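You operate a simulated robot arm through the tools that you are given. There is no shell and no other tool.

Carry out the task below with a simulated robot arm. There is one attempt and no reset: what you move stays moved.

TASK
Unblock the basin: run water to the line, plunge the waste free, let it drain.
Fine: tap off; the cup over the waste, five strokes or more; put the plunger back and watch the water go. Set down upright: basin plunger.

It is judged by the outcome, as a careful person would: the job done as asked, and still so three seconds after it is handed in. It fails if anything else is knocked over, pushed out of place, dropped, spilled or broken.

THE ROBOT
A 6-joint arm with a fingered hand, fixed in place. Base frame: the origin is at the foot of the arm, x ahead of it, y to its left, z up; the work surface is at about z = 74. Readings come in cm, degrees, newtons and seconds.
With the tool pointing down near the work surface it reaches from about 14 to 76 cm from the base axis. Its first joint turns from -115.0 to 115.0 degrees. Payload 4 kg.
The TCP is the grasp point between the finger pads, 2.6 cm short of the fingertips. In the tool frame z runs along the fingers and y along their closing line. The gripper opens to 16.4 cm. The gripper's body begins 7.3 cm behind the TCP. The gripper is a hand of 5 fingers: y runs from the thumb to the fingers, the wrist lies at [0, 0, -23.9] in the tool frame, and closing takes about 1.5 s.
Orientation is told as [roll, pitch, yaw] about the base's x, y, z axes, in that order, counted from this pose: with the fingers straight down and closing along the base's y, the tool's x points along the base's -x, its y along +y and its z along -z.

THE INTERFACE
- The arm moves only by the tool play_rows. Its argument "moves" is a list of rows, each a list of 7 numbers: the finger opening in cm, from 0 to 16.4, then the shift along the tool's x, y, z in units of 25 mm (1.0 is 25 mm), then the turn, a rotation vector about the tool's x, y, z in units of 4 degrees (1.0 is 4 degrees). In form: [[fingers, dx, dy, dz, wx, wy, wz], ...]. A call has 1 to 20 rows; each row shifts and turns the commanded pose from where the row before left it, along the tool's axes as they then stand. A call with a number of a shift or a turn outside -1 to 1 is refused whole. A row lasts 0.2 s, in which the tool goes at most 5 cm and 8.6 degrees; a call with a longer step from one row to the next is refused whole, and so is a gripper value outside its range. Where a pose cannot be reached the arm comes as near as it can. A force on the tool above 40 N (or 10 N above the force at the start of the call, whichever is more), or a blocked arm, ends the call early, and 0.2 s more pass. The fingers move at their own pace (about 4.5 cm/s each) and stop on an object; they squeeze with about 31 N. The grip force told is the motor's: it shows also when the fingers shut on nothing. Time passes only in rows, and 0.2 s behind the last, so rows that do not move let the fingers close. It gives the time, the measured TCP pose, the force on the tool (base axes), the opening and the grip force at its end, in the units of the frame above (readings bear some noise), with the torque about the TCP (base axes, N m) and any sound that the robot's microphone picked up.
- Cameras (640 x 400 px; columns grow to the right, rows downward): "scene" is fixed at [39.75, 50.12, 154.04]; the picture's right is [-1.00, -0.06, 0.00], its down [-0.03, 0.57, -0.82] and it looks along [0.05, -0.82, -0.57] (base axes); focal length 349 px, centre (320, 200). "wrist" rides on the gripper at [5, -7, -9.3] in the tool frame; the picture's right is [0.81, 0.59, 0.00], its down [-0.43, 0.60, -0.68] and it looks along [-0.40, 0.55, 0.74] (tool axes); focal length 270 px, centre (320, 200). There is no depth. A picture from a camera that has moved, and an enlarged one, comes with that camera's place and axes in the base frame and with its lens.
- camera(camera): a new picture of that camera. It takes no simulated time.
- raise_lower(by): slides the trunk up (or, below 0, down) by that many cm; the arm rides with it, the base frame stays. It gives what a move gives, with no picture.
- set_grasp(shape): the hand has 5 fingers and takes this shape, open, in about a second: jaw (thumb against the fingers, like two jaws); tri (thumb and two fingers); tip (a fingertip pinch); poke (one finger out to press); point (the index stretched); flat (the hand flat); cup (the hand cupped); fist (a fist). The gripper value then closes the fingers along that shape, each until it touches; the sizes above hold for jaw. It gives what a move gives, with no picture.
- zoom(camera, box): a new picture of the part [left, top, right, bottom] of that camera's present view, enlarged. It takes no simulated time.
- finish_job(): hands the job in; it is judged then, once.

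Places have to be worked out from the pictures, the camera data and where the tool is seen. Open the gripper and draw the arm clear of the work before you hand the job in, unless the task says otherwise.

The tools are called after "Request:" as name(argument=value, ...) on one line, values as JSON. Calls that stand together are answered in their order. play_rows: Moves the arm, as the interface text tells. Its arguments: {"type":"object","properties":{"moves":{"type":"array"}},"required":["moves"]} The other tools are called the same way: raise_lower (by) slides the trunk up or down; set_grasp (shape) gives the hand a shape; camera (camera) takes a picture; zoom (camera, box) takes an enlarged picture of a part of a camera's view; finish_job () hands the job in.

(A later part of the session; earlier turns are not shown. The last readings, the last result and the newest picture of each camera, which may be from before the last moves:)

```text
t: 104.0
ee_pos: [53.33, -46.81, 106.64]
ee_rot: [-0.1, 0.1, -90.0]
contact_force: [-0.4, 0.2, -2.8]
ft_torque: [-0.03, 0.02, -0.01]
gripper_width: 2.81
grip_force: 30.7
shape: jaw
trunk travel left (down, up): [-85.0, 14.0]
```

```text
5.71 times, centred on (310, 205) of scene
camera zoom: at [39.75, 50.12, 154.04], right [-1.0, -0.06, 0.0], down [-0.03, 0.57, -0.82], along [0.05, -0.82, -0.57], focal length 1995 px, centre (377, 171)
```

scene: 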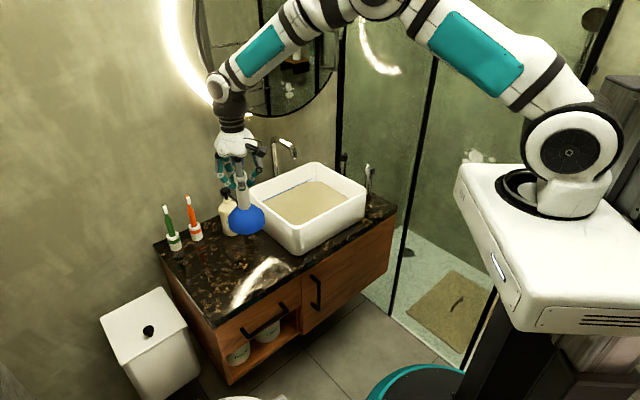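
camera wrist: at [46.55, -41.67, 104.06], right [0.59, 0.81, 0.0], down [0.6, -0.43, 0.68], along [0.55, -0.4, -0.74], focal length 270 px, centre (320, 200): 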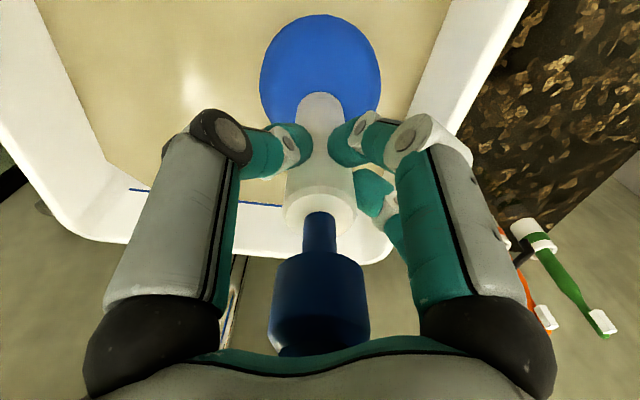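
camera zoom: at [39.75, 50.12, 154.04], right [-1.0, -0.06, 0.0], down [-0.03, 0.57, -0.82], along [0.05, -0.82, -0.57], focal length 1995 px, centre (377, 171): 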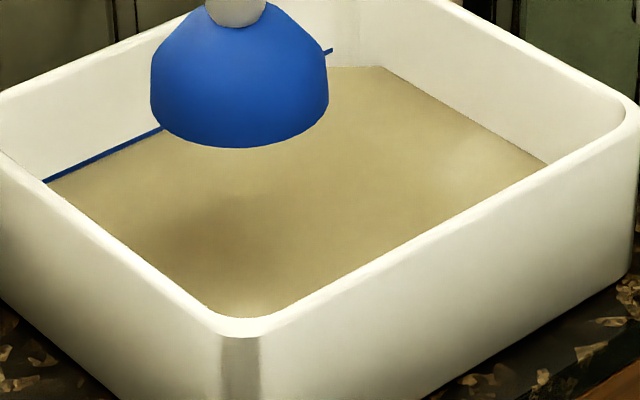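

Still no drain with the cup lifted overhead. To rule out that the overhead cup matters, I shift it 9 cm sideways above the basin and watch, which also lets me see the waste.

Request:
play_rows(moves=[[0, 0, -0.6, 0, 0, 0, 0], [0, 0, -0.6, 0, 0, 0, 0], [0, 0, -0.6, 0, 0, 0, 0], [0, 0, -0.6, 0, 0, 0, 0], [0, 0, -0.6, 0, 0, 0, 0], [0, 0, -0.6, 0, 0, 0, 0], [0, 0, 0, 0, 0, 0, 0], [0, 0, 0, 0, 0, 0, 0], [0, 0, 0, 0, 0, 0, 0], [0, 0, 0, 0, 0, 0, 0], [0, 0, 0, 0, 0, 0, 0], [0, 0, 0, 0, 0, 0, 0], [0, 0, 0, 0, 0, 0, 0], [0, 0, 0, 0, 0, 0, 0], [0, 0, 0, 0, 0, 0, 0], [0, 0, 0, 0, 0, 0, 0], [0, 0, 0, 0, 0, 0, 0], [0, 0, 0, 0, 0, 0, 0]])

Request:
zoom(camera="scene", box=[260, 170, 324, 210])

Request:
zoom(camera="scene", box=[240, 160, 380, 250])

Request:
camera(camera="wrist")

```text
t: 107.8
ee_pos: [44.55, -46.62, 106.75]
ee_rot: [-0.1, 0.0, -90.0]
contact_force: [0.1, -0.2, -3.9]
ft_torque: [-0.02, 0.0, -0.01]
gripper_width: 2.77
grip_force: 30.8
shape: jaw
trunk travel left (down, up): [-85.0, 14.0]
```

```text
10.00 times, centred on (292, 190) of scene
camera zoom: at [39.75, 50.12, 154.04], right [-1.0, -0.06, 0.0], down [-0.03, 0.57, -0.82], along [0.05, -0.82, -0.57], focal length 3491 px, centre (600, 300)
```

zoom: 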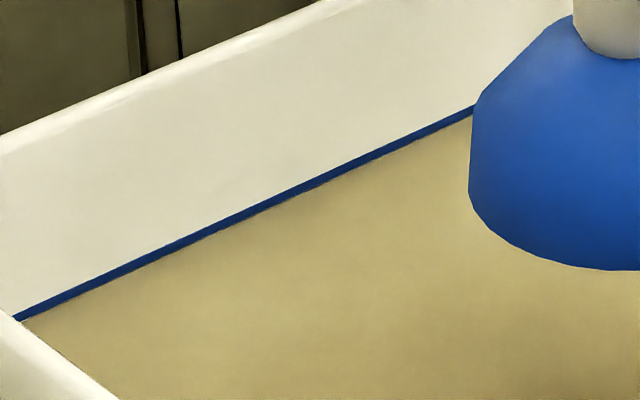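

```text
4.44 times, centred on (310, 205) of scene
camera zoom: at [39.75, 50.12, 154.04], right [-1.0, -0.06, 0.0], down [-0.03, 0.57, -0.82], along [0.05, -0.82, -0.57], focal length 1552 px, centre (364, 178)
```

zoom: 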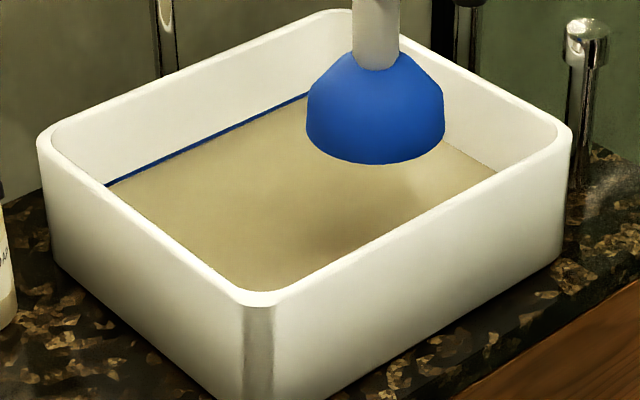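

```text
taken
camera wrist: at [37.56, -41.5, 116.2], right [0.59, 0.81, 0.0], down [0.6, -0.43, 0.68], along [0.55, -0.4, -0.74], focal length 270 px, centre (320, 200)
```

wrist: 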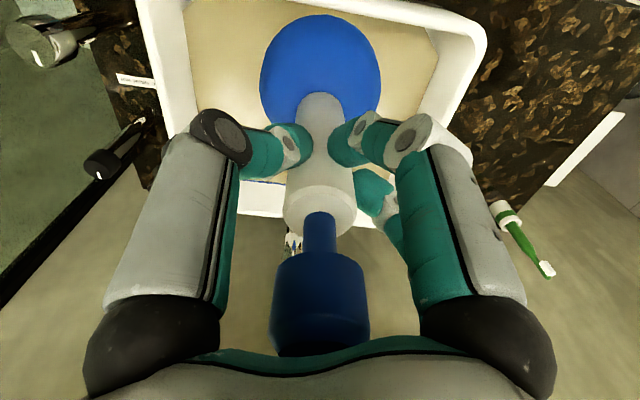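

No change with the cup out of the way, so the waste is still blocked: my strokes were too gentle or short. I return over the waste (trimming 0.4 cm toward +y) and go down to just above the seat.

Request:
play_rows(moves=[[0, 0.03, 0.6, 0, 0, 0, 0], [0, 0.03, 0.6, 0, 0, 0, 0], [0, 0.03, 0.6, 0, 0, 0, 0], [0, 0.03, 0.6, 0, 0, 0, 0], [0, 0.03, 0.6, 0, 0, 0, 0], [0, 0, 0.6, 0, 0, 0, 0], [0, 0, 0, 0, 0, 0, 0], [0, 0, 0, 0.6, 0, 0, 0], [0, 0, 0, 0.6, 0, 0, 0], [0, 0, 0, 0.6, 0, 0, 0], [0, 0, 0, 0.6, 0, 0, 0], [0, 0, 0, 0.6, 0, 0, 0], [0, 0, 0, 0.6, 0, 0, 0], [0, 0, 0, 0.6, 0, 0, 0], [0, 0, 0, 0.6, 0, 0, 0], [0, 0, 0, 0.6, 0, 0, 0], [0, 0, 0, 0.6, 0, 0, 0], [0, 0, 0, 0.2, 0, 0, 0], [0, 0, 0, 0, 0, 0, 0]])

```text
t: 111.8
ee_pos: [53.56, -46.2, 91.23]
ee_rot: [0.1, 0.0, -90.0]
contact_force: [0.9, -0.2, -2.9]
ft_torque: [-0.03, 0.0, 0.02]
gripper_width: 2.78
grip_force: 31.0
shape: jaw
trunk travel left (down, up): [-85.0, 14.0]
```

Positioned with no contact yet at z=91.2. I press down in fine steps to learn the cup's give up to ~35 N.

Request:
play_rows(moves=[[0, 0, 0, 0.1, 0, 0, 0], [0, 0, 0, 0.1, 0, 0, 0], [0, 0, 0, 0, 0, 0, 0]])

Request:
play_rows(moves=[[0, 0, 0, 0.1, 0, 0, 0], [0, 0, 0, 0.08, 0, 0, 0], [0, 0, 0, 0, 0, 0, 0]])

Request:
play_rows(moves=[[0, 0, 0, 0.08, 0, 0, 0], [0, 0, 0, 0.06, 0, 0, 0], [0, 0, 0, 0, 0, 0, 0]])

```text
t: 112.6
ee_pos: [53.43, -46.41, 90.69]
ee_rot: [0.0, -0.1, -89.9]
contact_force: [0.3, 0.4, -2.9]
ft_torque: [0.03, 0.0, 0.0]
gripper_width: 2.79
grip_force: 30.9
shape: jaw
trunk travel left (down, up): [-85.0, 14.0]
```

```text
t: 113.4
ee_pos: [53.46, -46.31, 90.61]
ee_rot: [0.2, -0.3, -90.0]
contact_force: [-1.1, 3.0, 21.8]
ft_torque: [0.1, 0.05, -0.02]
gripper_width: 2.82
grip_force: 31.6
shape: jaw
trunk travel left (down, up): [-85.0, 14.0]
```

```text
t: 114.0
ee_pos: [53.65, -46.49, 90.61]
ee_rot: [0.3, -0.4, -90.0]
contact_force: [-6.0, 6.8, 23.0]
ft_torque: [0.23, 0.25, 0.01]
gripper_width: 2.87
grip_force: 30.8
shape: jaw
trunk travel left (down, up): [-85.0, 14.0]
stopped in row 3: the force on the tool passed its limit at 41 N (the readings are from after the stop); the commanded pose is now the measured one
```

The floor stops it rigidly at TCP z≈90.6, so pressing harder gives nothing; strokes must be longer and brisker. I raise 5 cm and check the plunger is still straight in the hand.

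Request:
play_rows(moves=[[0, 0, 0, -0.4, 0, 0, 0], [0, 0, 0, -0.6, 0, 0, 0], [0, 0, 0, -0.6, 0, 0, 0], [0, 0, 0, -0.4, 0, 0, 0], [0, 0, 0, 0, 0, 0, 0]])

Request:
camera(camera="wrist")

Request:
zoom(camera="scene", box=[240, 130, 380, 250])

```text
t: 115.2
ee_pos: [53.67, -46.49, 95.32]
ee_rot: [0.2, -0.3, -90.0]
contact_force: [-0.4, -0.4, -2.5]
ft_torque: [0.01, 0.01, -0.02]
gripper_width: 2.84
grip_force: 30.8
shape: jaw
trunk travel left (down, up): [-85.0, 14.0]
```

```text
taken
camera wrist: at [46.62, -41.33, 104.69], right [0.59, 0.81, 0.0], down [0.59, -0.43, 0.68], along [0.55, -0.4, -0.73], focal length 270 px, centre (320, 200)
```

wrist: 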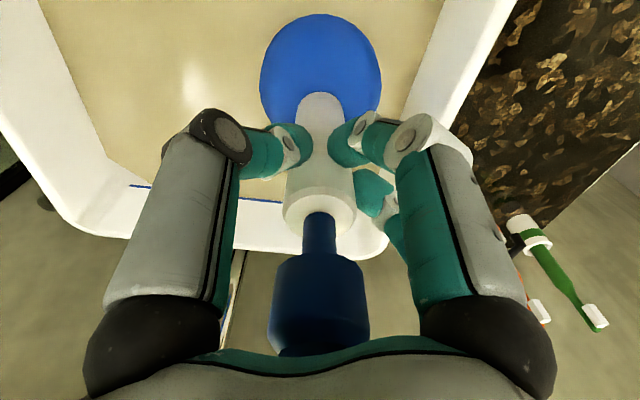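

```text
3.33 times, centred on (310, 190) of scene
camera zoom: at [39.75, 50.12, 154.04], right [-1.0, -0.06, 0.0], down [-0.03, 0.57, -0.82], along [0.05, -0.82, -0.57], focal length 1164 px, centre (353, 233)
```

zoom: 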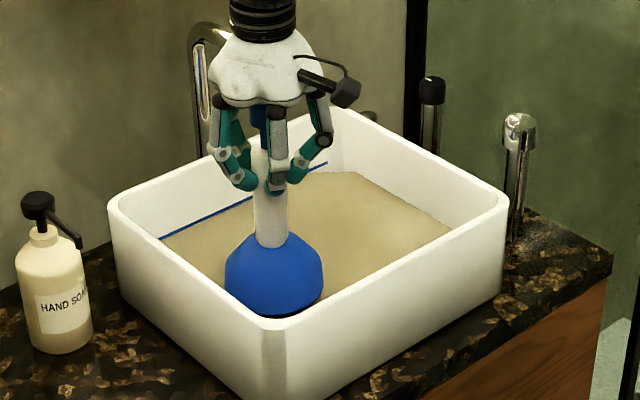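

Everything is straight. Now brisker full strokes: 5 cm down to the seat and 5 cm up, two of them.

Request:
play_rows(moves=[[0, 0, 0, 0.8, 0, 0, 0], [0, 0, 0, 0.7, 0, 0, 0], [0, 0, 0, 0.4, 0, 0, 0], [0, 0, 0, 0.16, 0, 0, 0], [0, 0, 0, 0, 0, 0, 0], [0, 0, 0, -0.5, 0, 0, 0], [0, 0, 0, -0.8, 0, 0, 0], [0, 0, 0, -0.76, 0, 0, 0], [0, 0, 0, 0, 0, 0, 0], [0, 0, 0, 0.8, 0, 0, 0], [0, 0, 0, 0.7, 0, 0, 0], [0, 0, 0, 0.4, 0, 0, 0], [0, 0, 0, 0.16, 0, 0, 0], [0, 0, 0, 0, 0, 0, 0], [0, 0, 0, -0.5, 0, 0, 0], [0, 0, 0, -0.8, 0, 0, 0], [0, 0, 0, -0.76, 0, 0, 0], [0, 0, 0, 0, 0, 0, 0]])

Request:
zoom(camera="scene", box=[310, 175, 374, 215])

```text
t: 119.0
ee_pos: [53.48, -46.5, 95.1]
ee_rot: [0.2, -0.2, -90.0]
contact_force: [0.5, 0.2, -3.1]
ft_torque: [0.0, 0.04, -0.02]
gripper_width: 2.83
grip_force: 30.6
shape: jaw
trunk travel left (down, up): [-85.0, 14.0]
```

```text
10.00 times, centred on (342, 195) of scene
camera zoom: at [39.75, 50.12, 154.04], right [-1.0, -0.06, 0.0], down [-0.03, 0.57, -0.82], along [0.05, -0.82, -0.57], focal length 3491 px, centre (100, 250)
```

zoom: 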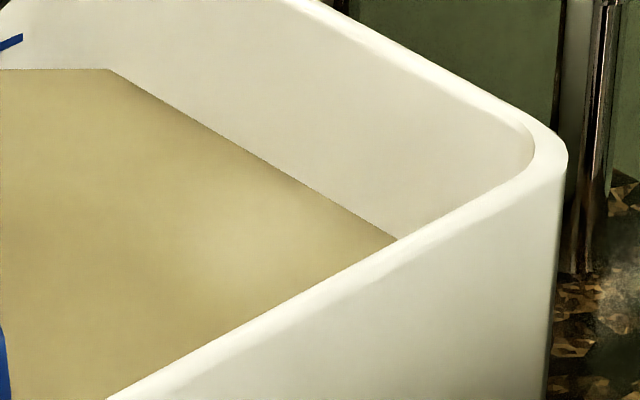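

The level dropped ~2 px with those two strokes, so these seem to bite. I continue with three more... and check each time.

Request:
play_rows(moves=[[0, 0, 0, 0.8, 0, 0, 0], [0, 0, 0, 0.7, 0, 0, 0], [0, 0, 0, 0.4, 0, 0, 0], [0, 0, 0, 0.18, 0, 0, 0], [0, 0, 0, 0, 0, 0, 0], [0, 0, 0, -0.5, 0, 0, 0], [0, 0, 0, -0.8, 0, 0, 0], [0, 0, 0, -0.78, 0, 0, 0], [0, 0, 0, 0, 0, 0, 0], [0, 0, 0, 0.8, 0, 0, 0], [0, 0, 0, 0.7, 0, 0, 0], [0, 0, 0, 0.4, 0, 0, 0], [0, 0, 0, 0.18, 0, 0, 0], [0, 0, 0, 0, 0, 0, 0], [0, 0, 0, -0.5, 0, 0, 0], [0, 0, 0, -0.8, 0, 0, 0], [0, 0, 0, -0.78, 0, 0, 0], [0, 0, 0, 0, 0, 0, 0]])

Request:
zoom(camera="scene", box=[310, 175, 374, 215])

Request:
play_rows(moves=[[0, 0, 0, 0.8, 0, 0, 0], [0, 0, 0, 0.7, 0, 0, 0], [0, 0, 0, 0.4, 0, 0, 0], [0, 0, 0, 0.18, 0, 0, 0], [0, 0, 0, 0, 0, 0, 0], [0, 0, 0, -0.5, 0, 0, 0], [0, 0, 0, -0.8, 0, 0, 0], [0, 0, 0, -0.78, 0, 0, 0], [0, 0, 0, 0, 0, 0, 0], [0, 0, 0, 0.8, 0, 0, 0], [0, 0, 0, 0.7, 0, 0, 0], [0, 0, 0, 0.4, 0, 0, 0], [0, 0, 0, 0.18, 0, 0, 0], [0, 0, 0, 0, 0, 0, 0], [0, 0, 0, -0.5, 0, 0, 0], [0, 0, 0, -0.8, 0, 0, 0], [0, 0, 0, -0.78, 0, 0, 0], [0, 0, 0, 0, 0, 0, 0]])

Request:
zoom(camera="scene", box=[310, 175, 374, 215])

```text
t: 122.8
ee_pos: [53.62, -46.4, 95.16]
ee_rot: [0.2, -0.2, -90.0]
contact_force: [-0.4, 0.5, -2.3]
ft_torque: [-0.04, -0.01, 0.01]
gripper_width: 2.84
grip_force: 30.6
shape: jaw
trunk travel left (down, up): [-85.0, 14.0]
```

```text
10.00 times, centred on (342, 195) of scene
camera zoom: at [39.75, 50.12, 154.04], right [-1.0, -0.06, 0.0], down [-0.03, 0.57, -0.82], along [0.05, -0.82, -0.57], focal length 3491 px, centre (100, 250)
```

zoom: 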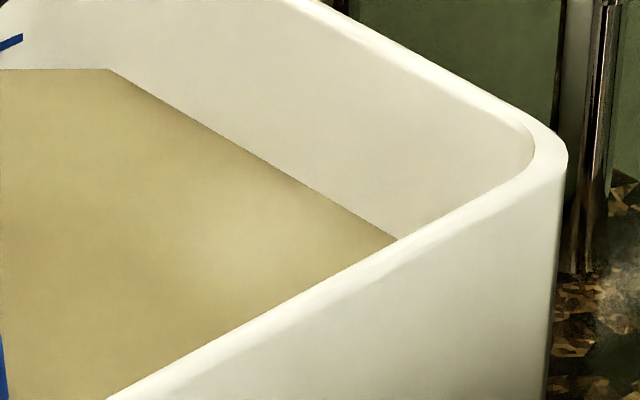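

```text
t: 126.6
ee_pos: [53.56, -46.51, 95.2]
ee_rot: [0.1, -0.3, -89.9]
contact_force: [-0.3, 0.2, -2.6]
ft_torque: [-0.02, 0.02, 0.01]
gripper_width: 2.85
grip_force: 31.0
shape: jaw
trunk travel left (down, up): [-85.0, 14.0]
```

```text
10.00 times, centred on (342, 195) of scene
camera zoom: at [39.75, 50.12, 154.04], right [-1.0, -0.06, 0.0], down [-0.03, 0.57, -0.82], along [0.05, -0.82, -0.57], focal length 3491 px, centre (100, 250)
```

zoom: 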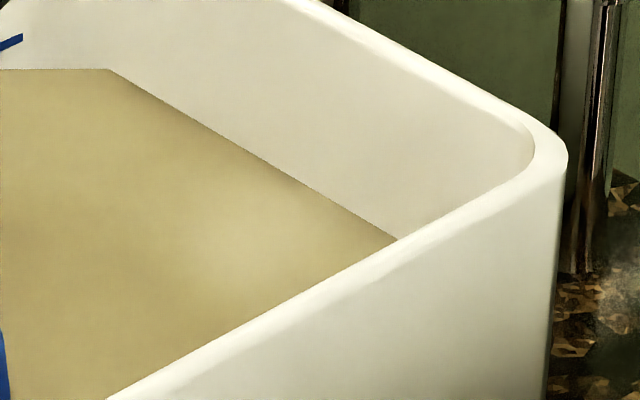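

No further change over the last four. I'll press down once more and stop at the bottom to read the actual seat force.

Request:
play_rows(moves=[[0, 0, 0, 0.8, 0, 0, 0], [0, 0, 0, 0.7, 0, 0, 0], [0, 0, 0, 0.3, 0, 0, 0], [0, 0, 0, 0.1, 0, 0, 0], [0, 0, 0, 0, 0, 0, 0]])

Request:
zoom(camera="scene", box=[260, 160, 360, 240])

Request:
zoom(camera="scene", box=[310, 175, 374, 215])

```text
t: 127.8
ee_pos: [53.63, -46.57, 90.69]
ee_rot: [0.2, -0.2, -90.0]
contact_force: [0.7, -0.2, 2.7]
ft_torque: [0.01, -0.04, -0.02]
gripper_width: 2.83
grip_force: 31.1
shape: jaw
trunk travel left (down, up): [-85.0, 14.0]
```

```text
5.00 times, centred on (310, 200) of scene
camera zoom: at [39.75, 50.12, 154.04], right [-1.0, -0.06, 0.0], down [-0.03, 0.57, -0.82], along [0.05, -0.82, -0.57], focal length 1746 px, centre (370, 200)
```

zoom: 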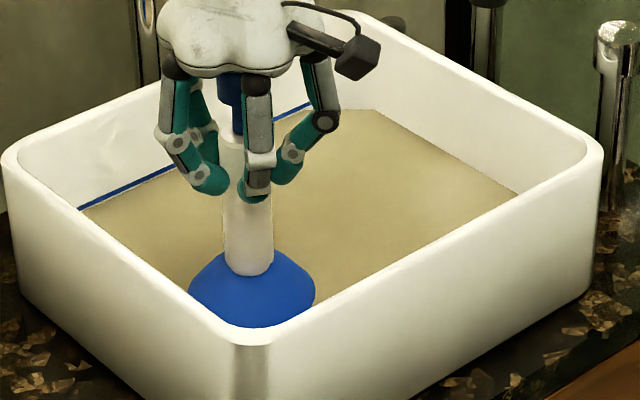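

```text
10.00 times, centred on (342, 195) of scene
camera zoom: at [39.75, 50.12, 154.04], right [-1.0, -0.06, 0.0], down [-0.03, 0.57, -0.82], along [0.05, -0.82, -0.57], focal length 3491 px, centre (100, 250)
```

zoom: 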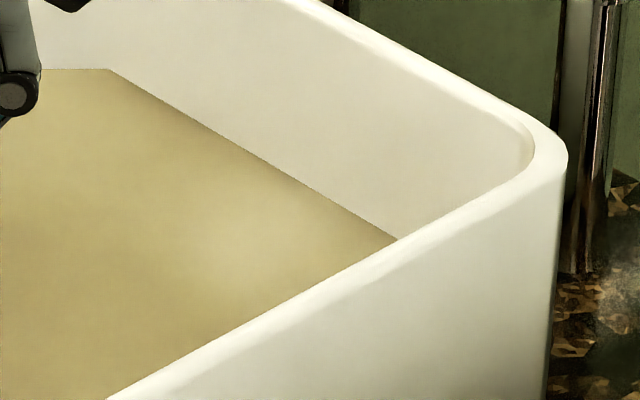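

The seat force there is only a touch; water is only ~2.5–3 cm deep, so my long lifts pull the cup out of the water and lose the seal. I'll do short strokes (~1.7 cm) that keep the lip submerged, pressing firmly each time.

Request:
play_rows(moves=[[0, 0, 0, 0.1, 0, 0, 0], [0, 0, 0, 0.06, 0, 0, 0], [0, 0, 0, -0.4, 0, 0, 0], [0, 0, 0, -0.4, 0, 0, 0], [0, 0, 0, 0, 0, 0, 0], [0, 0, 0, 0.4, 0, 0, 0], [0, 0, 0, 0.4, 0, 0, 0], [0, 0, 0, 0, 0, 0, 0], [0, 0, 0, -0.4, 0, 0, 0], [0, 0, 0, -0.4, 0, 0, 0], [0, 0, 0, 0, 0, 0, 0], [0, 0, 0, 0.4, 0, 0, 0], [0, 0, 0, 0.4, 0, 0, 0], [0, 0, 0, 0, 0, 0, 0], [0, 0, 0, -0.4, 0, 0, 0], [0, 0, 0, -0.4, 0, 0, 0], [0, 0, 0, 0, 0, 0, 0], [0, 0, 0, 0.4, 0, 0, 0], [0, 0, 0, 0.4, 0, 0, 0], [0, 0, 0, 0, 0, 0, 0]])

Request:
zoom(camera="scene", box=[310, 175, 374, 215])

```text
t: 132.0
ee_pos: [53.72, -46.66, 90.52]
ee_rot: [0.5, -0.5, -90.0]
contact_force: [-3.1, 1.8, 30.3]
ft_torque: [0.0, 0.13, 0.01]
gripper_width: 2.85
grip_force: 31.1
shape: jaw
trunk travel left (down, up): [-85.0, 14.0]
```

```text
10.00 times, centred on (342, 195) of scene
camera zoom: at [39.75, 50.12, 154.04], right [-1.0, -0.06, 0.0], down [-0.03, 0.57, -0.82], along [0.05, -0.82, -0.57], focal length 3491 px, centre (100, 250)
```

zoom: 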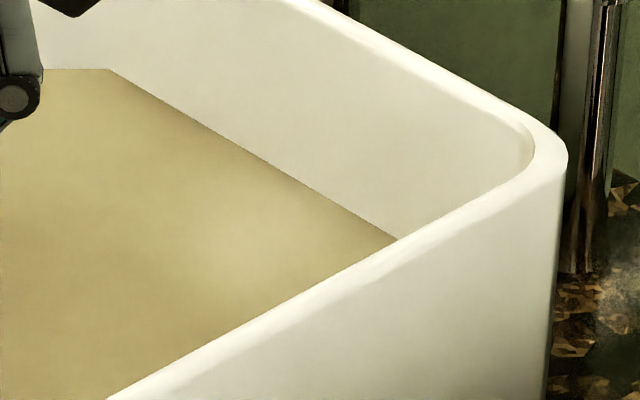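

Firm seats now (~33 N). I make three more short strokes, then will lift to watch.

Request:
play_rows(moves=[[0, 0, 0, -0.4, 0, 0, 0], [0, 0, 0, -0.4, 0, 0, 0], [0, 0, 0, 0, 0, 0, 0], [0, 0, 0, 0.4, 0, 0, 0], [0, 0, 0, 0.4, 0, 0, 0], [0, 0, 0, 0, 0, 0, 0], [0, 0, 0, -0.4, 0, 0, 0], [0, 0, 0, -0.4, 0, 0, 0], [0, 0, 0, 0, 0, 0, 0], [0, 0, 0, 0.4, 0, 0, 0], [0, 0, 0, 0.4, 0, 0, 0], [0, 0, 0, 0, 0, 0, 0], [0, 0, 0, -0.4, 0, 0, 0], [0, 0, 0, -0.4, 0, 0, 0], [0, 0, 0, 0, 0, 0, 0], [0, 0, 0, 0.4, 0, 0, 0], [0, 0, 0, 0.4, 0, 0, 0], [0, 0, 0, 0, 0, 0, 0]])

Request:
play_rows(moves=[[0, 0, 0, -0.5, 0, 0, 0], [0, 0, 0, -0.6, 0, 0, 0], [0, 0, 0, -0.6, 0, 0, 0], [0, 0, 0, -0.6, 0, 0, 0], [0, 0, 0, -0.6, 0, 0, 0], [0, 0, 0, -0.6, 0, 0, 0], [0, 0, 0, 0, 0, 0, 0], [0, 0, 0, 0, 0, 0, 0], [0, 0, 0, 0, 0, 0, 0], [0, 0, 0, 0, 0, 0, 0], [0, 0, 0, 0, 0, 0, 0], [0, 0, 0, 0, 0, 0, 0], [0, 0, 0, 0, 0, 0, 0]])

Request:
zoom(camera="scene", box=[310, 175, 374, 215])

Request:
zoom(camera="scene", box=[240, 130, 380, 250])

Request:
camera(camera="wrist")

```text
t: 135.8
ee_pos: [53.53, -46.66, 90.56]
ee_rot: [0.5, -0.5, -90.0]
contact_force: [-3.4, 1.8, 26.5]
ft_torque: [0.06, 0.13, 0.0]
gripper_width: 2.83
grip_force: 30.7
shape: jaw
trunk travel left (down, up): [-85.0, 14.0]
```

```text
t: 138.6
ee_pos: [53.57, -46.46, 98.69]
ee_rot: [0.2, -0.2, -89.9]
contact_force: [0.5, -0.4, -2.3]
ft_torque: [-0.02, 0.04, 0.0]
gripper_width: 2.83
grip_force: 31.1
shape: jaw
trunk travel left (down, up): [-85.0, 14.0]
```

```text
10.00 times, centred on (342, 195) of scene
camera zoom: at [39.75, 50.12, 154.04], right [-1.0, -0.06, 0.0], down [-0.03, 0.57, -0.82], along [0.05, -0.82, -0.57], focal length 3491 px, centre (100, 250)
```

zoom: 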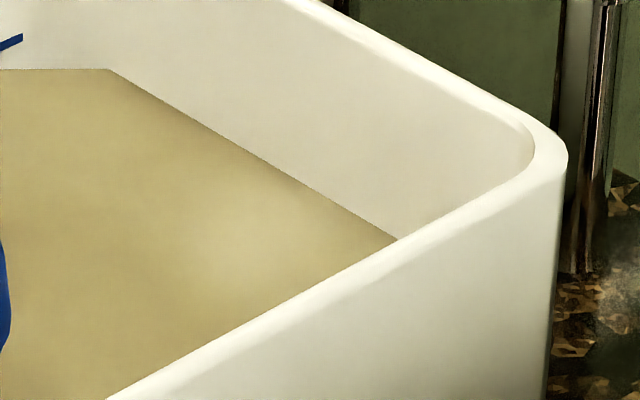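

```text
3.33 times, centred on (310, 190) of scene
camera zoom: at [39.75, 50.12, 154.04], right [-1.0, -0.06, 0.0], down [-0.03, 0.57, -0.82], along [0.05, -0.82, -0.57], focal length 1164 px, centre (353, 233)
```

zoom: 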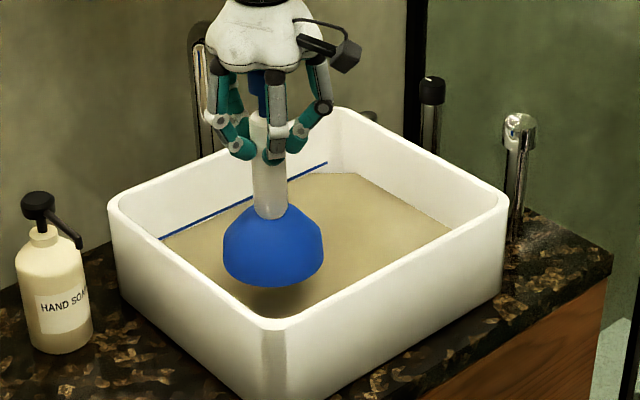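

```text
taken
camera wrist: at [46.59, -41.27, 108.21], right [0.59, 0.81, 0.0], down [0.59, -0.43, 0.68], along [0.55, -0.4, -0.73], focal length 270 px, centre (320, 200)
```

wrist: 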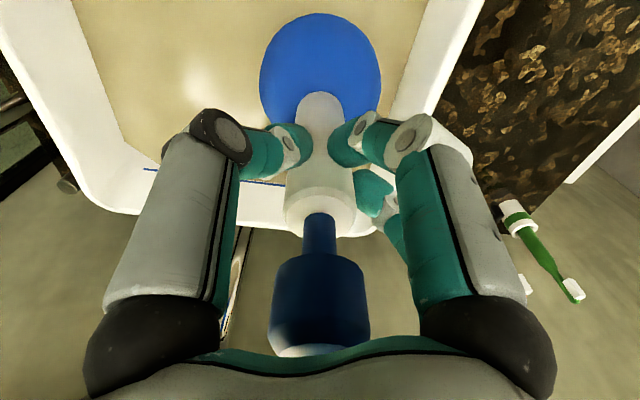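

The level only ever dropped a notch right after a descent from high up (t≈80 and t≈112). I test that: descend from this 8 cm height to a firm seat and check for another notch.

Request:
play_rows(moves=[[0, 0, 0, 0.6, 0, 0, 0], [0, 0, 0, 0.6, 0, 0, 0], [0, 0, 0, 0.6, 0, 0, 0], [0, 0, 0, 0.6, 0, 0, 0], [0, 0, 0, 0.6, 0, 0, 0], [0, 0, 0, 0.3, 0, 0, 0], [0, 0, 0, 0.15, 0, 0, 0], [0, 0, 0, 0, 0, 0, 0]])

Request:
zoom(camera="scene", box=[310, 175, 374, 215])

```text
t: 140.4
ee_pos: [53.76, -46.6, 90.56]
ee_rot: [0.5, -0.4, -90.0]
contact_force: [-1.8, 1.5, 21.5]
ft_torque: [0.06, 0.04, 0.0]
gripper_width: 2.82
grip_force: 31.3
shape: jaw
trunk travel left (down, up): [-85.0, 14.0]
```

```text
10.00 times, centred on (342, 195) of scene
camera zoom: at [39.75, 50.12, 154.04], right [-1.0, -0.06, 0.0], down [-0.03, 0.57, -0.82], along [0.05, -0.82, -0.57], focal length 3491 px, centre (100, 250)
```

zoom: 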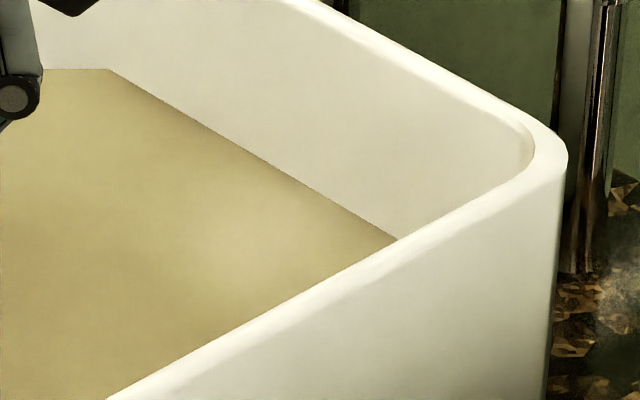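

No notch, so those drops are just slow seepage. The remaining thing to change is briskness at the seat: I'll do quick 2.5 cm strokes at full row speed.

Request:
play_rows(moves=[[0, 0, 0, -1, 0, 0, 0], [0, 0, 0, 0, 0, 0, 0], [0, 0, 0, 0.95, 0, 0, 0], [0, 0, 0, 0, 0, 0, 0], [0, 0, 0, -1, 0, 0, 0], [0, 0, 0, 0, 0, 0, 0], [0, 0, 0, 1, 0, 0, 0], [0, 0, 0, 0, 0, 0, 0]])

Request:
zoom(camera="scene", box=[310, 175, 374, 215])

```text
t: 142.2
ee_pos: [53.57, -46.53, 90.52]
ee_rot: [0.4, -0.4, -90.0]
contact_force: [-1.6, 3.1, 19.5]
ft_torque: [0.09, 0.07, -0.01]
gripper_width: 2.85
grip_force: 31.1
shape: jaw
trunk travel left (down, up): [-85.0, 14.0]
```

```text
10.00 times, centred on (342, 195) of scene
camera zoom: at [39.75, 50.12, 154.04], right [-1.0, -0.06, 0.0], down [-0.03, 0.57, -0.82], along [0.05, -0.82, -0.57], focal length 3491 px, centre (100, 250)
```

zoom: 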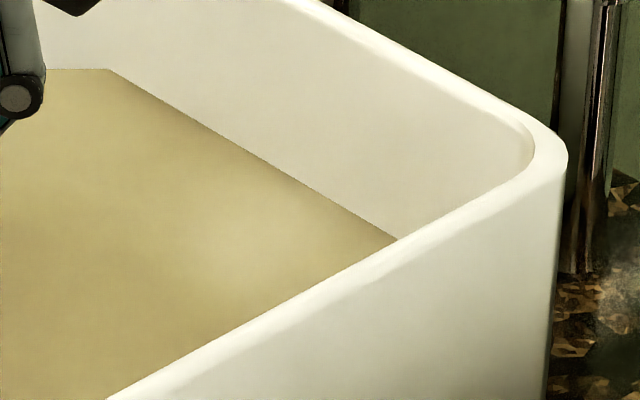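

The quick strokes are safe on force. I do five in a row.

Request:
play_rows(moves=[[0, 0, 0, -1, 0, 0, 0], [0, 0, 0, 0, 0, 0, 0], [0, 0, 0, 1, 0, 0, 0], [0, 0, 0, 0, 0, 0, 0], [0, 0, 0, -1, 0, 0, 0], [0, 0, 0, 0, 0, 0, 0], [0, 0, 0, 1, 0, 0, 0], [0, 0, 0, 0, 0, 0, 0], [0, 0, 0, -1, 0, 0, 0], [0, 0, 0, 0, 0, 0, 0], [0, 0, 0, 1, 0, 0, 0], [0, 0, 0, 0, 0, 0, 0], [0, 0, 0, -1, 0, 0, 0], [0, 0, 0, 0, 0, 0, 0], [0, 0, 0, 1, 0, 0, 0], [0, 0, 0, 0, 0, 0, 0], [0, 0, 0, -1, 0, 0, 0], [0, 0, 0, 0, 0, 0, 0], [0, 0, 0, 1, 0, 0, 0], [0, 0, 0, 0, 0, 0, 0]])

Request:
zoom(camera="scene", box=[310, 175, 374, 215])

Request:
camera(camera="wrist")

```text
t: 146.4
ee_pos: [53.54, -46.42, 90.59]
ee_rot: [0.3, -0.2, -90.0]
contact_force: [-2.2, 2.4, 8.8]
ft_torque: [0.07, 0.02, 0.0]
gripper_width: 2.82
grip_force: 31.5
shape: jaw
trunk travel left (down, up): [-85.0, 14.0]
```

```text
10.00 times, centred on (342, 195) of scene
camera zoom: at [39.75, 50.12, 154.04], right [-1.0, -0.06, 0.0], down [-0.03, 0.57, -0.82], along [0.05, -0.82, -0.57], focal length 3491 px, centre (100, 250)
```

zoom: 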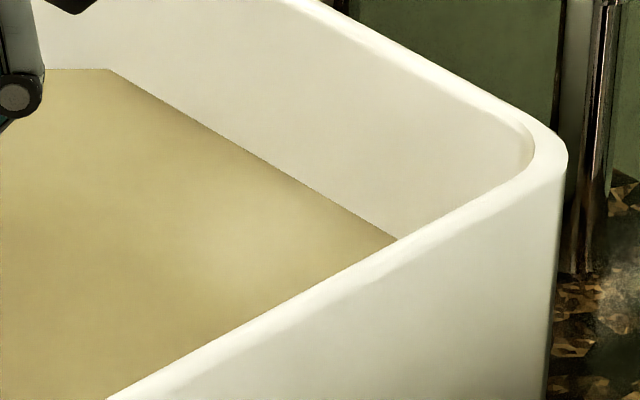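

```text
taken
camera wrist: at [46.58, -41.34, 99.99], right [0.59, 0.81, 0.0], down [0.59, -0.43, 0.68], along [0.55, -0.4, -0.73], focal length 270 px, centre (320, 200)
```

wrist: 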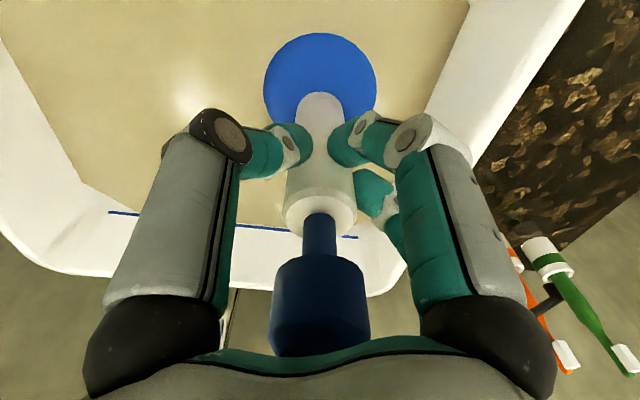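

Seven quick strokes done. I lift clear and watch the level.

Request:
play_rows(moves=[[0, 0, 0, -0.8, 0, 0, 0], [0, 0, 0, -0.8, 0, 0, 0], [0, 0, 0, -0.8, 0, 0, 0], [0, 0, 0, -0.8, 0, 0, 0], [0, 0, 0, -0.8, 0, 0, 0], [0, 0, 0, 0, 0, 0, 0], [0, 0, 0, 0, 0, 0, 0], [0, 0, 0, 0, 0, 0, 0], [0, 0, 0, 0, 0, 0, 0], [0, 0, 0, 0, 0, 0, 0], [0, 0, 0, 0, 0, 0, 0], [0, 0, 0, 0, 0, 0, 0], [0, 0, 0, 0, 0, 0, 0], [0, 0, 0, 0, 0, 0, 0], [0, 0, 0, 0, 0, 0, 0], [0, 0, 0, 0, 0, 0, 0]])

Request:
zoom(camera="scene", box=[310, 175, 374, 215])

Request:
zoom(camera="scene", box=[240, 130, 380, 250])

```text
t: 149.8
ee_pos: [53.58, -46.47, 100.16]
ee_rot: [0.2, -0.2, -90.0]
contact_force: [-1.0, 0.5, -2.1]
ft_torque: [0.01, 0.02, 0.03]
gripper_width: 2.83
grip_force: 30.7
shape: jaw
trunk travel left (down, up): [-85.0, 14.0]
```

```text
10.00 times, centred on (342, 195) of scene
camera zoom: at [39.75, 50.12, 154.04], right [-1.0, -0.06, 0.0], down [-0.03, 0.57, -0.82], along [0.05, -0.82, -0.57], focal length 3491 px, centre (100, 250)
```

zoom: 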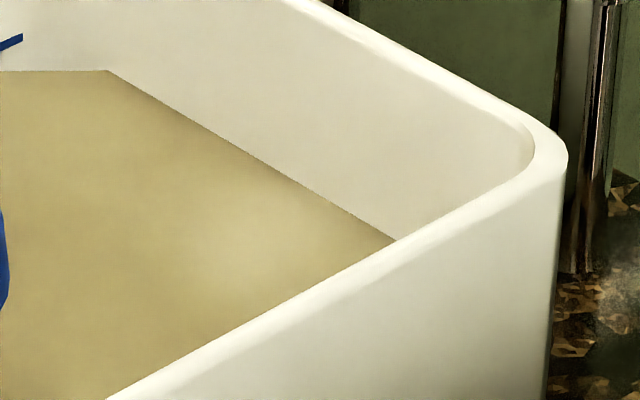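

```text
3.33 times, centred on (310, 190) of scene
camera zoom: at [39.75, 50.12, 154.04], right [-1.0, -0.06, 0.0], down [-0.03, 0.57, -0.82], along [0.05, -0.82, -0.57], focal length 1164 px, centre (353, 233)
```

zoom: 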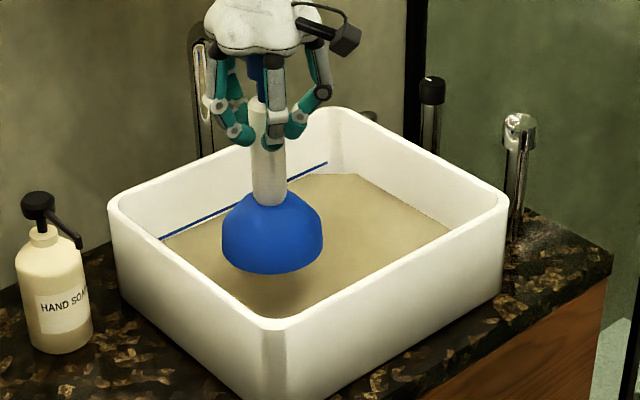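

Only seepage-scale change. I'll also try five deep strokes with a full-height lift (~9 cm) and firm seating before changing anything else.

Request:
play_rows(moves=[[0, 0, 0, 1, 0, 0, 0], [0, 0, 0, 1, 0, 0, 0], [0, 0, 0, 1, 0, 0, 0], [0, 0, 0, 0.7, 0, 0, 0], [0, 0, 0, 0.26, 0, 0, 0], [0, 0, 0, 0.06, 0, 0, 0], [0, 0, 0, 0, 0, 0, 0]])

```text
t: 151.4
ee_pos: [53.51, -46.59, 90.54]
ee_rot: [0.3, -0.3, -89.9]
contact_force: [-1.4, 0.0, 19.3]
ft_torque: [0.0, 0.04, 0.03]
gripper_width: 2.85
grip_force: 31.2
shape: jaw
trunk travel left (down, up): [-85.0, 14.0]
```

Seated at ~22 N. Now repeated 7 cm strokes.

Request:
play_rows(moves=[[0, 0, 0, -1, 0, 0, 0], [0, 0, 0, -1, 0, 0, 0], [0, 0, 0, -0.8, 0, 0, 0], [0, 0, 0, 0, 0, 0, 0], [0, 0, 0, 1, 0, 0, 0], [0, 0, 0, 1, 0, 0, 0], [0, 0, 0, 0.7, 0, 0, 0], [0, 0, 0, 0.14, 0, 0, 0], [0, 0, 0, 0, 0, 0, 0], [0, 0, 0, -1, 0, 0, 0], [0, 0, 0, -1, 0, 0, 0], [0, 0, 0, -0.84, 0, 0, 0], [0, 0, 0, 0, 0, 0, 0], [0, 0, 0, 1, 0, 0, 0], [0, 0, 0, 1, 0, 0, 0], [0, 0, 0, 0.7, 0, 0, 0], [0, 0, 0, 0.16, 0, 0, 0], [0, 0, 0, 0, 0, 0, 0]])

Request:
play_rows(moves=[[0, 0, 0, -1, 0, 0, 0], [0, 0, 0, -1, 0, 0, 0], [0, 0, 0, -0.86, 0, 0, 0], [0, 0, 0, 0, 0, 0, 0], [0, 0, 0, 1, 0, 0, 0], [0, 0, 0, 1, 0, 0, 0], [0, 0, 0, 0.7, 0, 0, 0], [0, 0, 0, 0.17, 0, 0, 0], [0, 0, 0, 0, 0, 0, 0], [0, 0, 0, -1, 0, 0, 0], [0, 0, 0, -1, 0, 0, 0], [0, 0, 0, -0.87, 0, 0, 0], [0, 0, 0, 0, 0, 0, 0], [0, 0, 0, 1, 0, 0, 0], [0, 0, 0, 1, 0, 0, 0], [0, 0, 0, 0.7, 0, 0, 0], [0, 0, 0, 0.18, 0, 0, 0], [0, 0, 0, 0, 0, 0, 0]])

Request:
zoom(camera="scene", box=[310, 175, 374, 215])

Request:
zoom(camera="scene", box=[260, 160, 360, 240])

```text
t: 155.2
ee_pos: [53.72, -46.53, 90.44]
ee_rot: [0.5, -0.4, -90.0]
contact_force: [-3.8, 1.8, 26.8]
ft_torque: [0.07, 0.06, 0.01]
gripper_width: 2.84
grip_force: 30.6
shape: jaw
trunk travel left (down, up): [-85.0, 14.0]
```

```text
t: 159.0
ee_pos: [53.56, -46.6, 90.49]
ee_rot: [0.4, -0.4, -89.9]
contact_force: [-2.0, 2.9, 20.7]
ft_torque: [0.08, 0.02, -0.01]
gripper_width: 2.85
grip_force: 31.1
shape: jaw
trunk travel left (down, up): [-85.0, 14.0]
```

```text
10.00 times, centred on (342, 195) of scene
camera zoom: at [39.75, 50.12, 154.04], right [-1.0, -0.06, 0.0], down [-0.03, 0.57, -0.82], along [0.05, -0.82, -0.57], focal length 3491 px, centre (100, 250)
```

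zoom: 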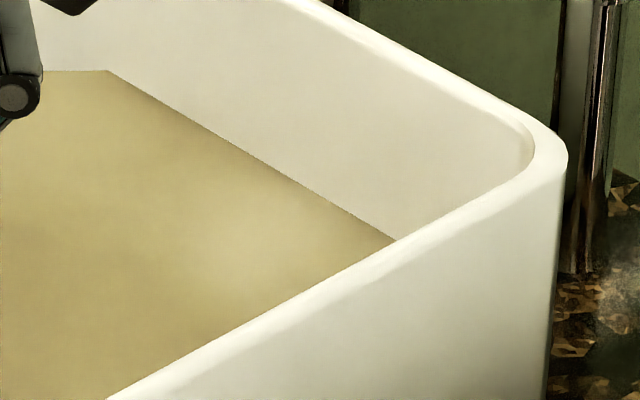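

```text
5.00 times, centred on (310, 200) of scene
camera zoom: at [39.75, 50.12, 154.04], right [-1.0, -0.06, 0.0], down [-0.03, 0.57, -0.82], along [0.05, -0.82, -0.57], focal length 1746 px, centre (370, 200)
```

zoom: 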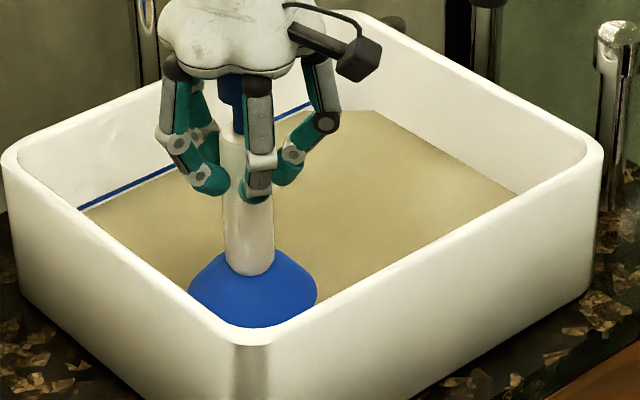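

The plunger's blue knob on a thin rod above the white barrel may be a piston handle – then strokes must be made on the knob, not the barrel. The plunger stands on its cup, so I ease the load, release, and rise to knob height to check.

Request:
play_rows(moves=[[0, 0, 0, -0.1, 0, 0, 0], [0, 0, 0, 0, 0, 0, 0], [4, 0, 0, 0, 0, 0, 0], [6, 0, 0, 0, 0, 0, 0], [8, 0, 0, 0, 0, 0, 0], [8, 0, 0, 0, 0, 0, 0], [8, 0, 0, 0, 0, 0, 0], [8, 0, 0, 0, 0, 0, 0]])

Request:
camera(camera="wrist")

Request:
zoom(camera="scene", box=[260, 160, 360, 240])

```text
t: 160.8
ee_pos: [53.66, -46.47, 90.31]
ee_rot: [0.2, -0.2, -89.9]
contact_force: [-0.5, 0.1, -0.5]
ft_torque: [0.0, -0.02, 0.01]
gripper_width: 7.94
grip_force: 0.1
shape: jaw
trunk travel left (down, up): [-85.0, 14.0]
```

```text
taken
camera wrist: at [46.67, -41.42, 99.81], right [0.59, 0.81, 0.0], down [0.59, -0.43, 0.68], along [0.55, -0.4, -0.73], focal length 270 px, centre (320, 200)
```

wrist: 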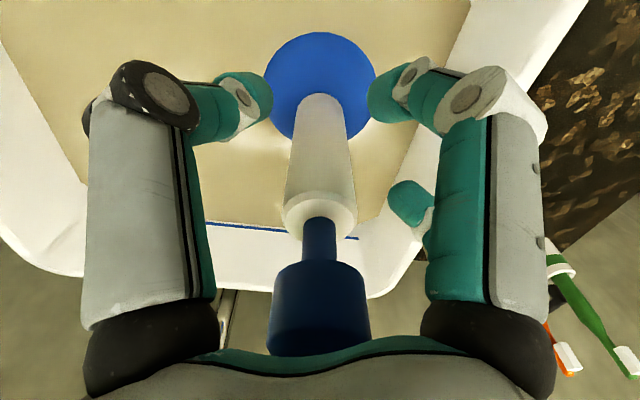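

```text
5.00 times, centred on (310, 200) of scene
camera zoom: at [39.75, 50.12, 154.04], right [-1.0, -0.06, 0.0], down [-0.03, 0.57, -0.82], along [0.05, -0.82, -0.57], focal length 1746 px, centre (370, 200)
```

zoom: 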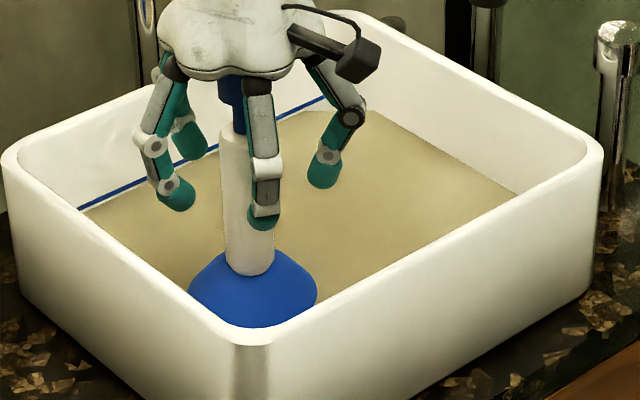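

The plunger stands upright by itself. I rise 5 cm to bring the grip level with the knob.

Request:
play_rows(moves=[[8, 0, 0, -0.5, 0, 0, 0], [8, 0, 0, -0.5, 0, 0, 0], [8, 0, 0, -0.5, 0, 0, 0], [8, 0, 0, -0.5, 0, 0, 0], [8, 0, 0, 0, 0, 0, 0]])

Request:
camera(camera="wrist")

Request:
zoom(camera="scene", box=[260, 150, 340, 210])

```text
t: 162.0
ee_pos: [53.76, -46.53, 95.36]
ee_rot: [0.1, -0.2, -90.1]
contact_force: [-0.4, 0.3, -0.2]
ft_torque: [-0.03, -0.05, -0.02]
gripper_width: 7.97
grip_force: 0.0
shape: jaw
trunk travel left (down, up): [-85.0, 14.0]
```

```text
taken
camera wrist: at [46.63, -41.3, 104.81], right [0.59, 0.81, 0.0], down [0.59, -0.43, 0.68], along [0.55, -0.4, -0.73], focal length 270 px, centre (320, 200)
```

wrist: 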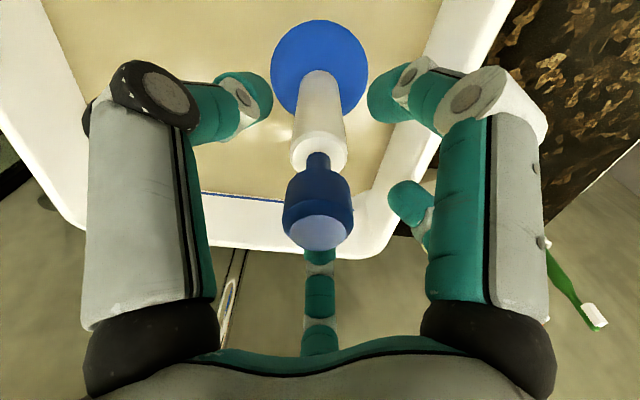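

```text
6.67 times, centred on (300, 180) of scene
camera zoom: at [39.75, 50.12, 154.04], right [-1.0, -0.06, 0.0], down [-0.03, 0.57, -0.82], along [0.05, -0.82, -0.57], focal length 2328 px, centre (453, 333)
```

zoom: 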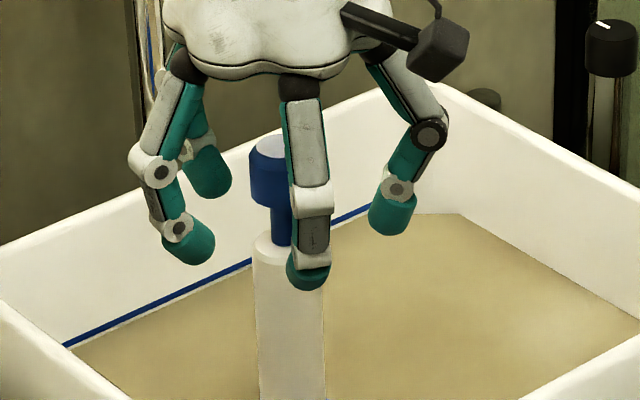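

The knob is right at the grip point. I close on it, then push gently down.

Request:
play_rows(moves=[[5, 0, 0, 0, 0, 0, 0], [4, 0, 0, 0, 0, 0, 0], [3, 0, 0, 0, 0, 0, 0], [2, 0, 0, 0, 0, 0, 0], [1, 0, 0, 0, 0, 0, 0], [0, 0, 0, 0, 0, 0, 0], [0, 0, 0, 0, 0, 0, 0], [0, 0, 0, 0, 0, 0, 0], [0, 0, 0, 0, 0, 0, 0]])

Request:
play_rows(moves=[[0, 0, 0, 0.1, 0, 0, 0], [0, 0, 0, 0.1, 0, 0, 0], [0, 0, 0, 0.1, 0, 0, 0], [0, 0, 0, 0, 0, 0, 0]])

Request:
camera(camera="wrist")

Request:
zoom(camera="scene", box=[260, 150, 340, 210])

```text
t: 164.0
ee_pos: [53.65, -46.47, 95.45]
ee_rot: [0.2, -0.1, -90.0]
contact_force: [0.2, -0.7, 0.6]
ft_torque: [-0.01, -0.19, 0.01]
gripper_width: 1.09
grip_force: 31.3
shape: jaw
trunk travel left (down, up): [-85.0, 14.0]
```

```text
t: 165.0
ee_pos: [53.72, -46.51, 94.65]
ee_rot: [0.1, -0.2, -90.0]
contact_force: [0.1, 0.6, 2.8]
ft_torque: [0.0, -0.16, 0.04]
gripper_width: 1.11
grip_force: 31.0
shape: jaw
trunk travel left (down, up): [-85.0, 14.0]
```

```text
taken
camera wrist: at [46.67, -41.29, 104.09], right [0.59, 0.81, 0.0], down [0.59, -0.43, 0.68], along [0.55, -0.4, -0.73], focal length 270 px, centre (320, 200)
```

wrist: 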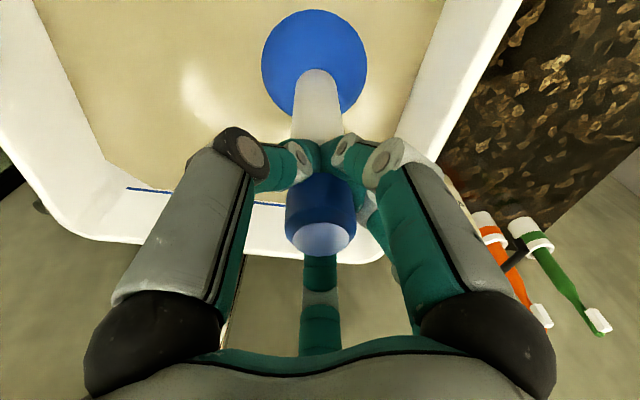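

```text
6.67 times, centred on (300, 180) of scene
camera zoom: at [39.75, 50.12, 154.04], right [-1.0, -0.06, 0.0], down [-0.03, 0.57, -0.82], along [0.05, -0.82, -0.57], focal length 2328 px, centre (453, 333)
```

zoom: 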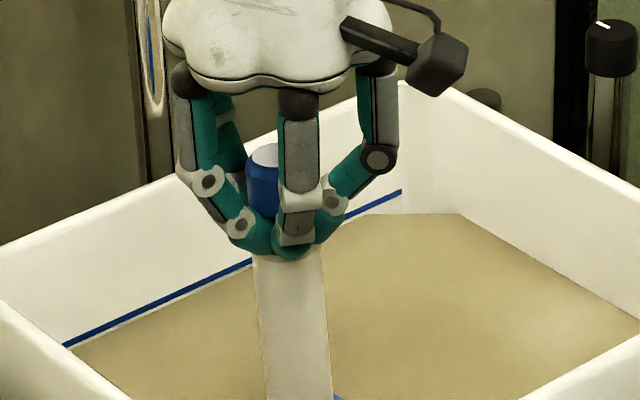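

The knob follows the hand down with very little force: the rod slides in the barrel — it's a pump plunger. I keep pushing to find the end of its travel.

Request:
play_rows(moves=[[0, 0, 0, 0.15, 0, 0, 0], [0, 0, 0, 0.15, 0, 0, 0], [0, 0, 0, 0.15, 0, 0, 0], [0, 0, 0, 0, 0, 0, 0]])

Request:
camera(camera="wrist")

Request:
zoom(camera="scene", box=[260, 150, 340, 210])

```text
t: 165.8
ee_pos: [53.8, -46.84, 94.56]
ee_rot: [0.6, -0.7, -89.9]
contact_force: [-7.5, 2.6, 25.9]
ft_torque: [0.26, 0.22, 0.03]
gripper_width: 1.18
grip_force: 31.0
shape: jaw
trunk travel left (down, up): [-85.0, 14.0]
stopped in row 3: the force on the tool passed its limit at 43 N (the readings are from after the stop); the commanded pose is now the measured one
```

```text
taken
camera wrist: at [46.76, -41.58, 103.92], right [0.59, 0.81, 0.0], down [0.59, -0.42, 0.69], along [0.56, -0.41, -0.73], focal length 270 px, centre (320, 200)
```

wrist: 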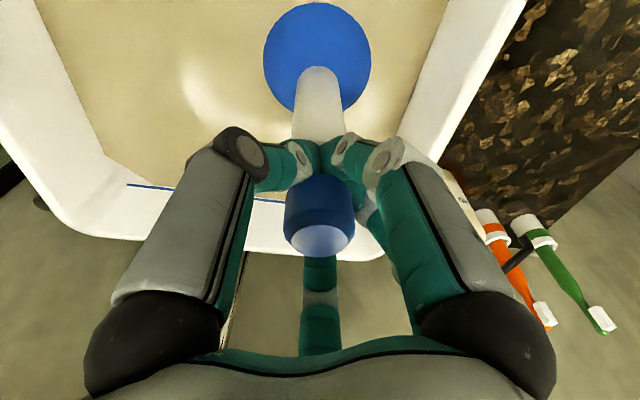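

```text
6.67 times, centred on (300, 180) of scene
camera zoom: at [39.75, 50.12, 154.04], right [-1.0, -0.06, 0.0], down [-0.03, 0.57, -0.82], along [0.05, -0.82, -0.57], focal length 2328 px, centre (453, 333)
```

zoom: 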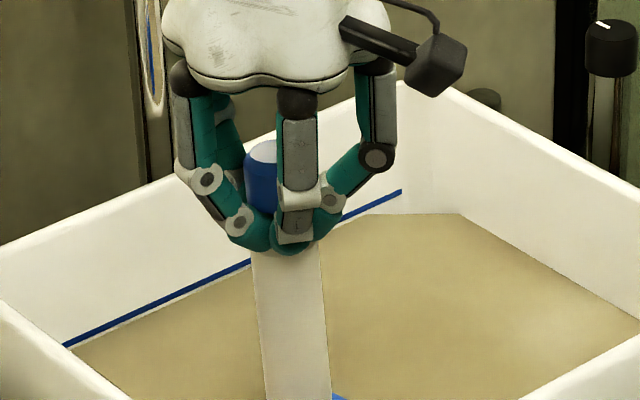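

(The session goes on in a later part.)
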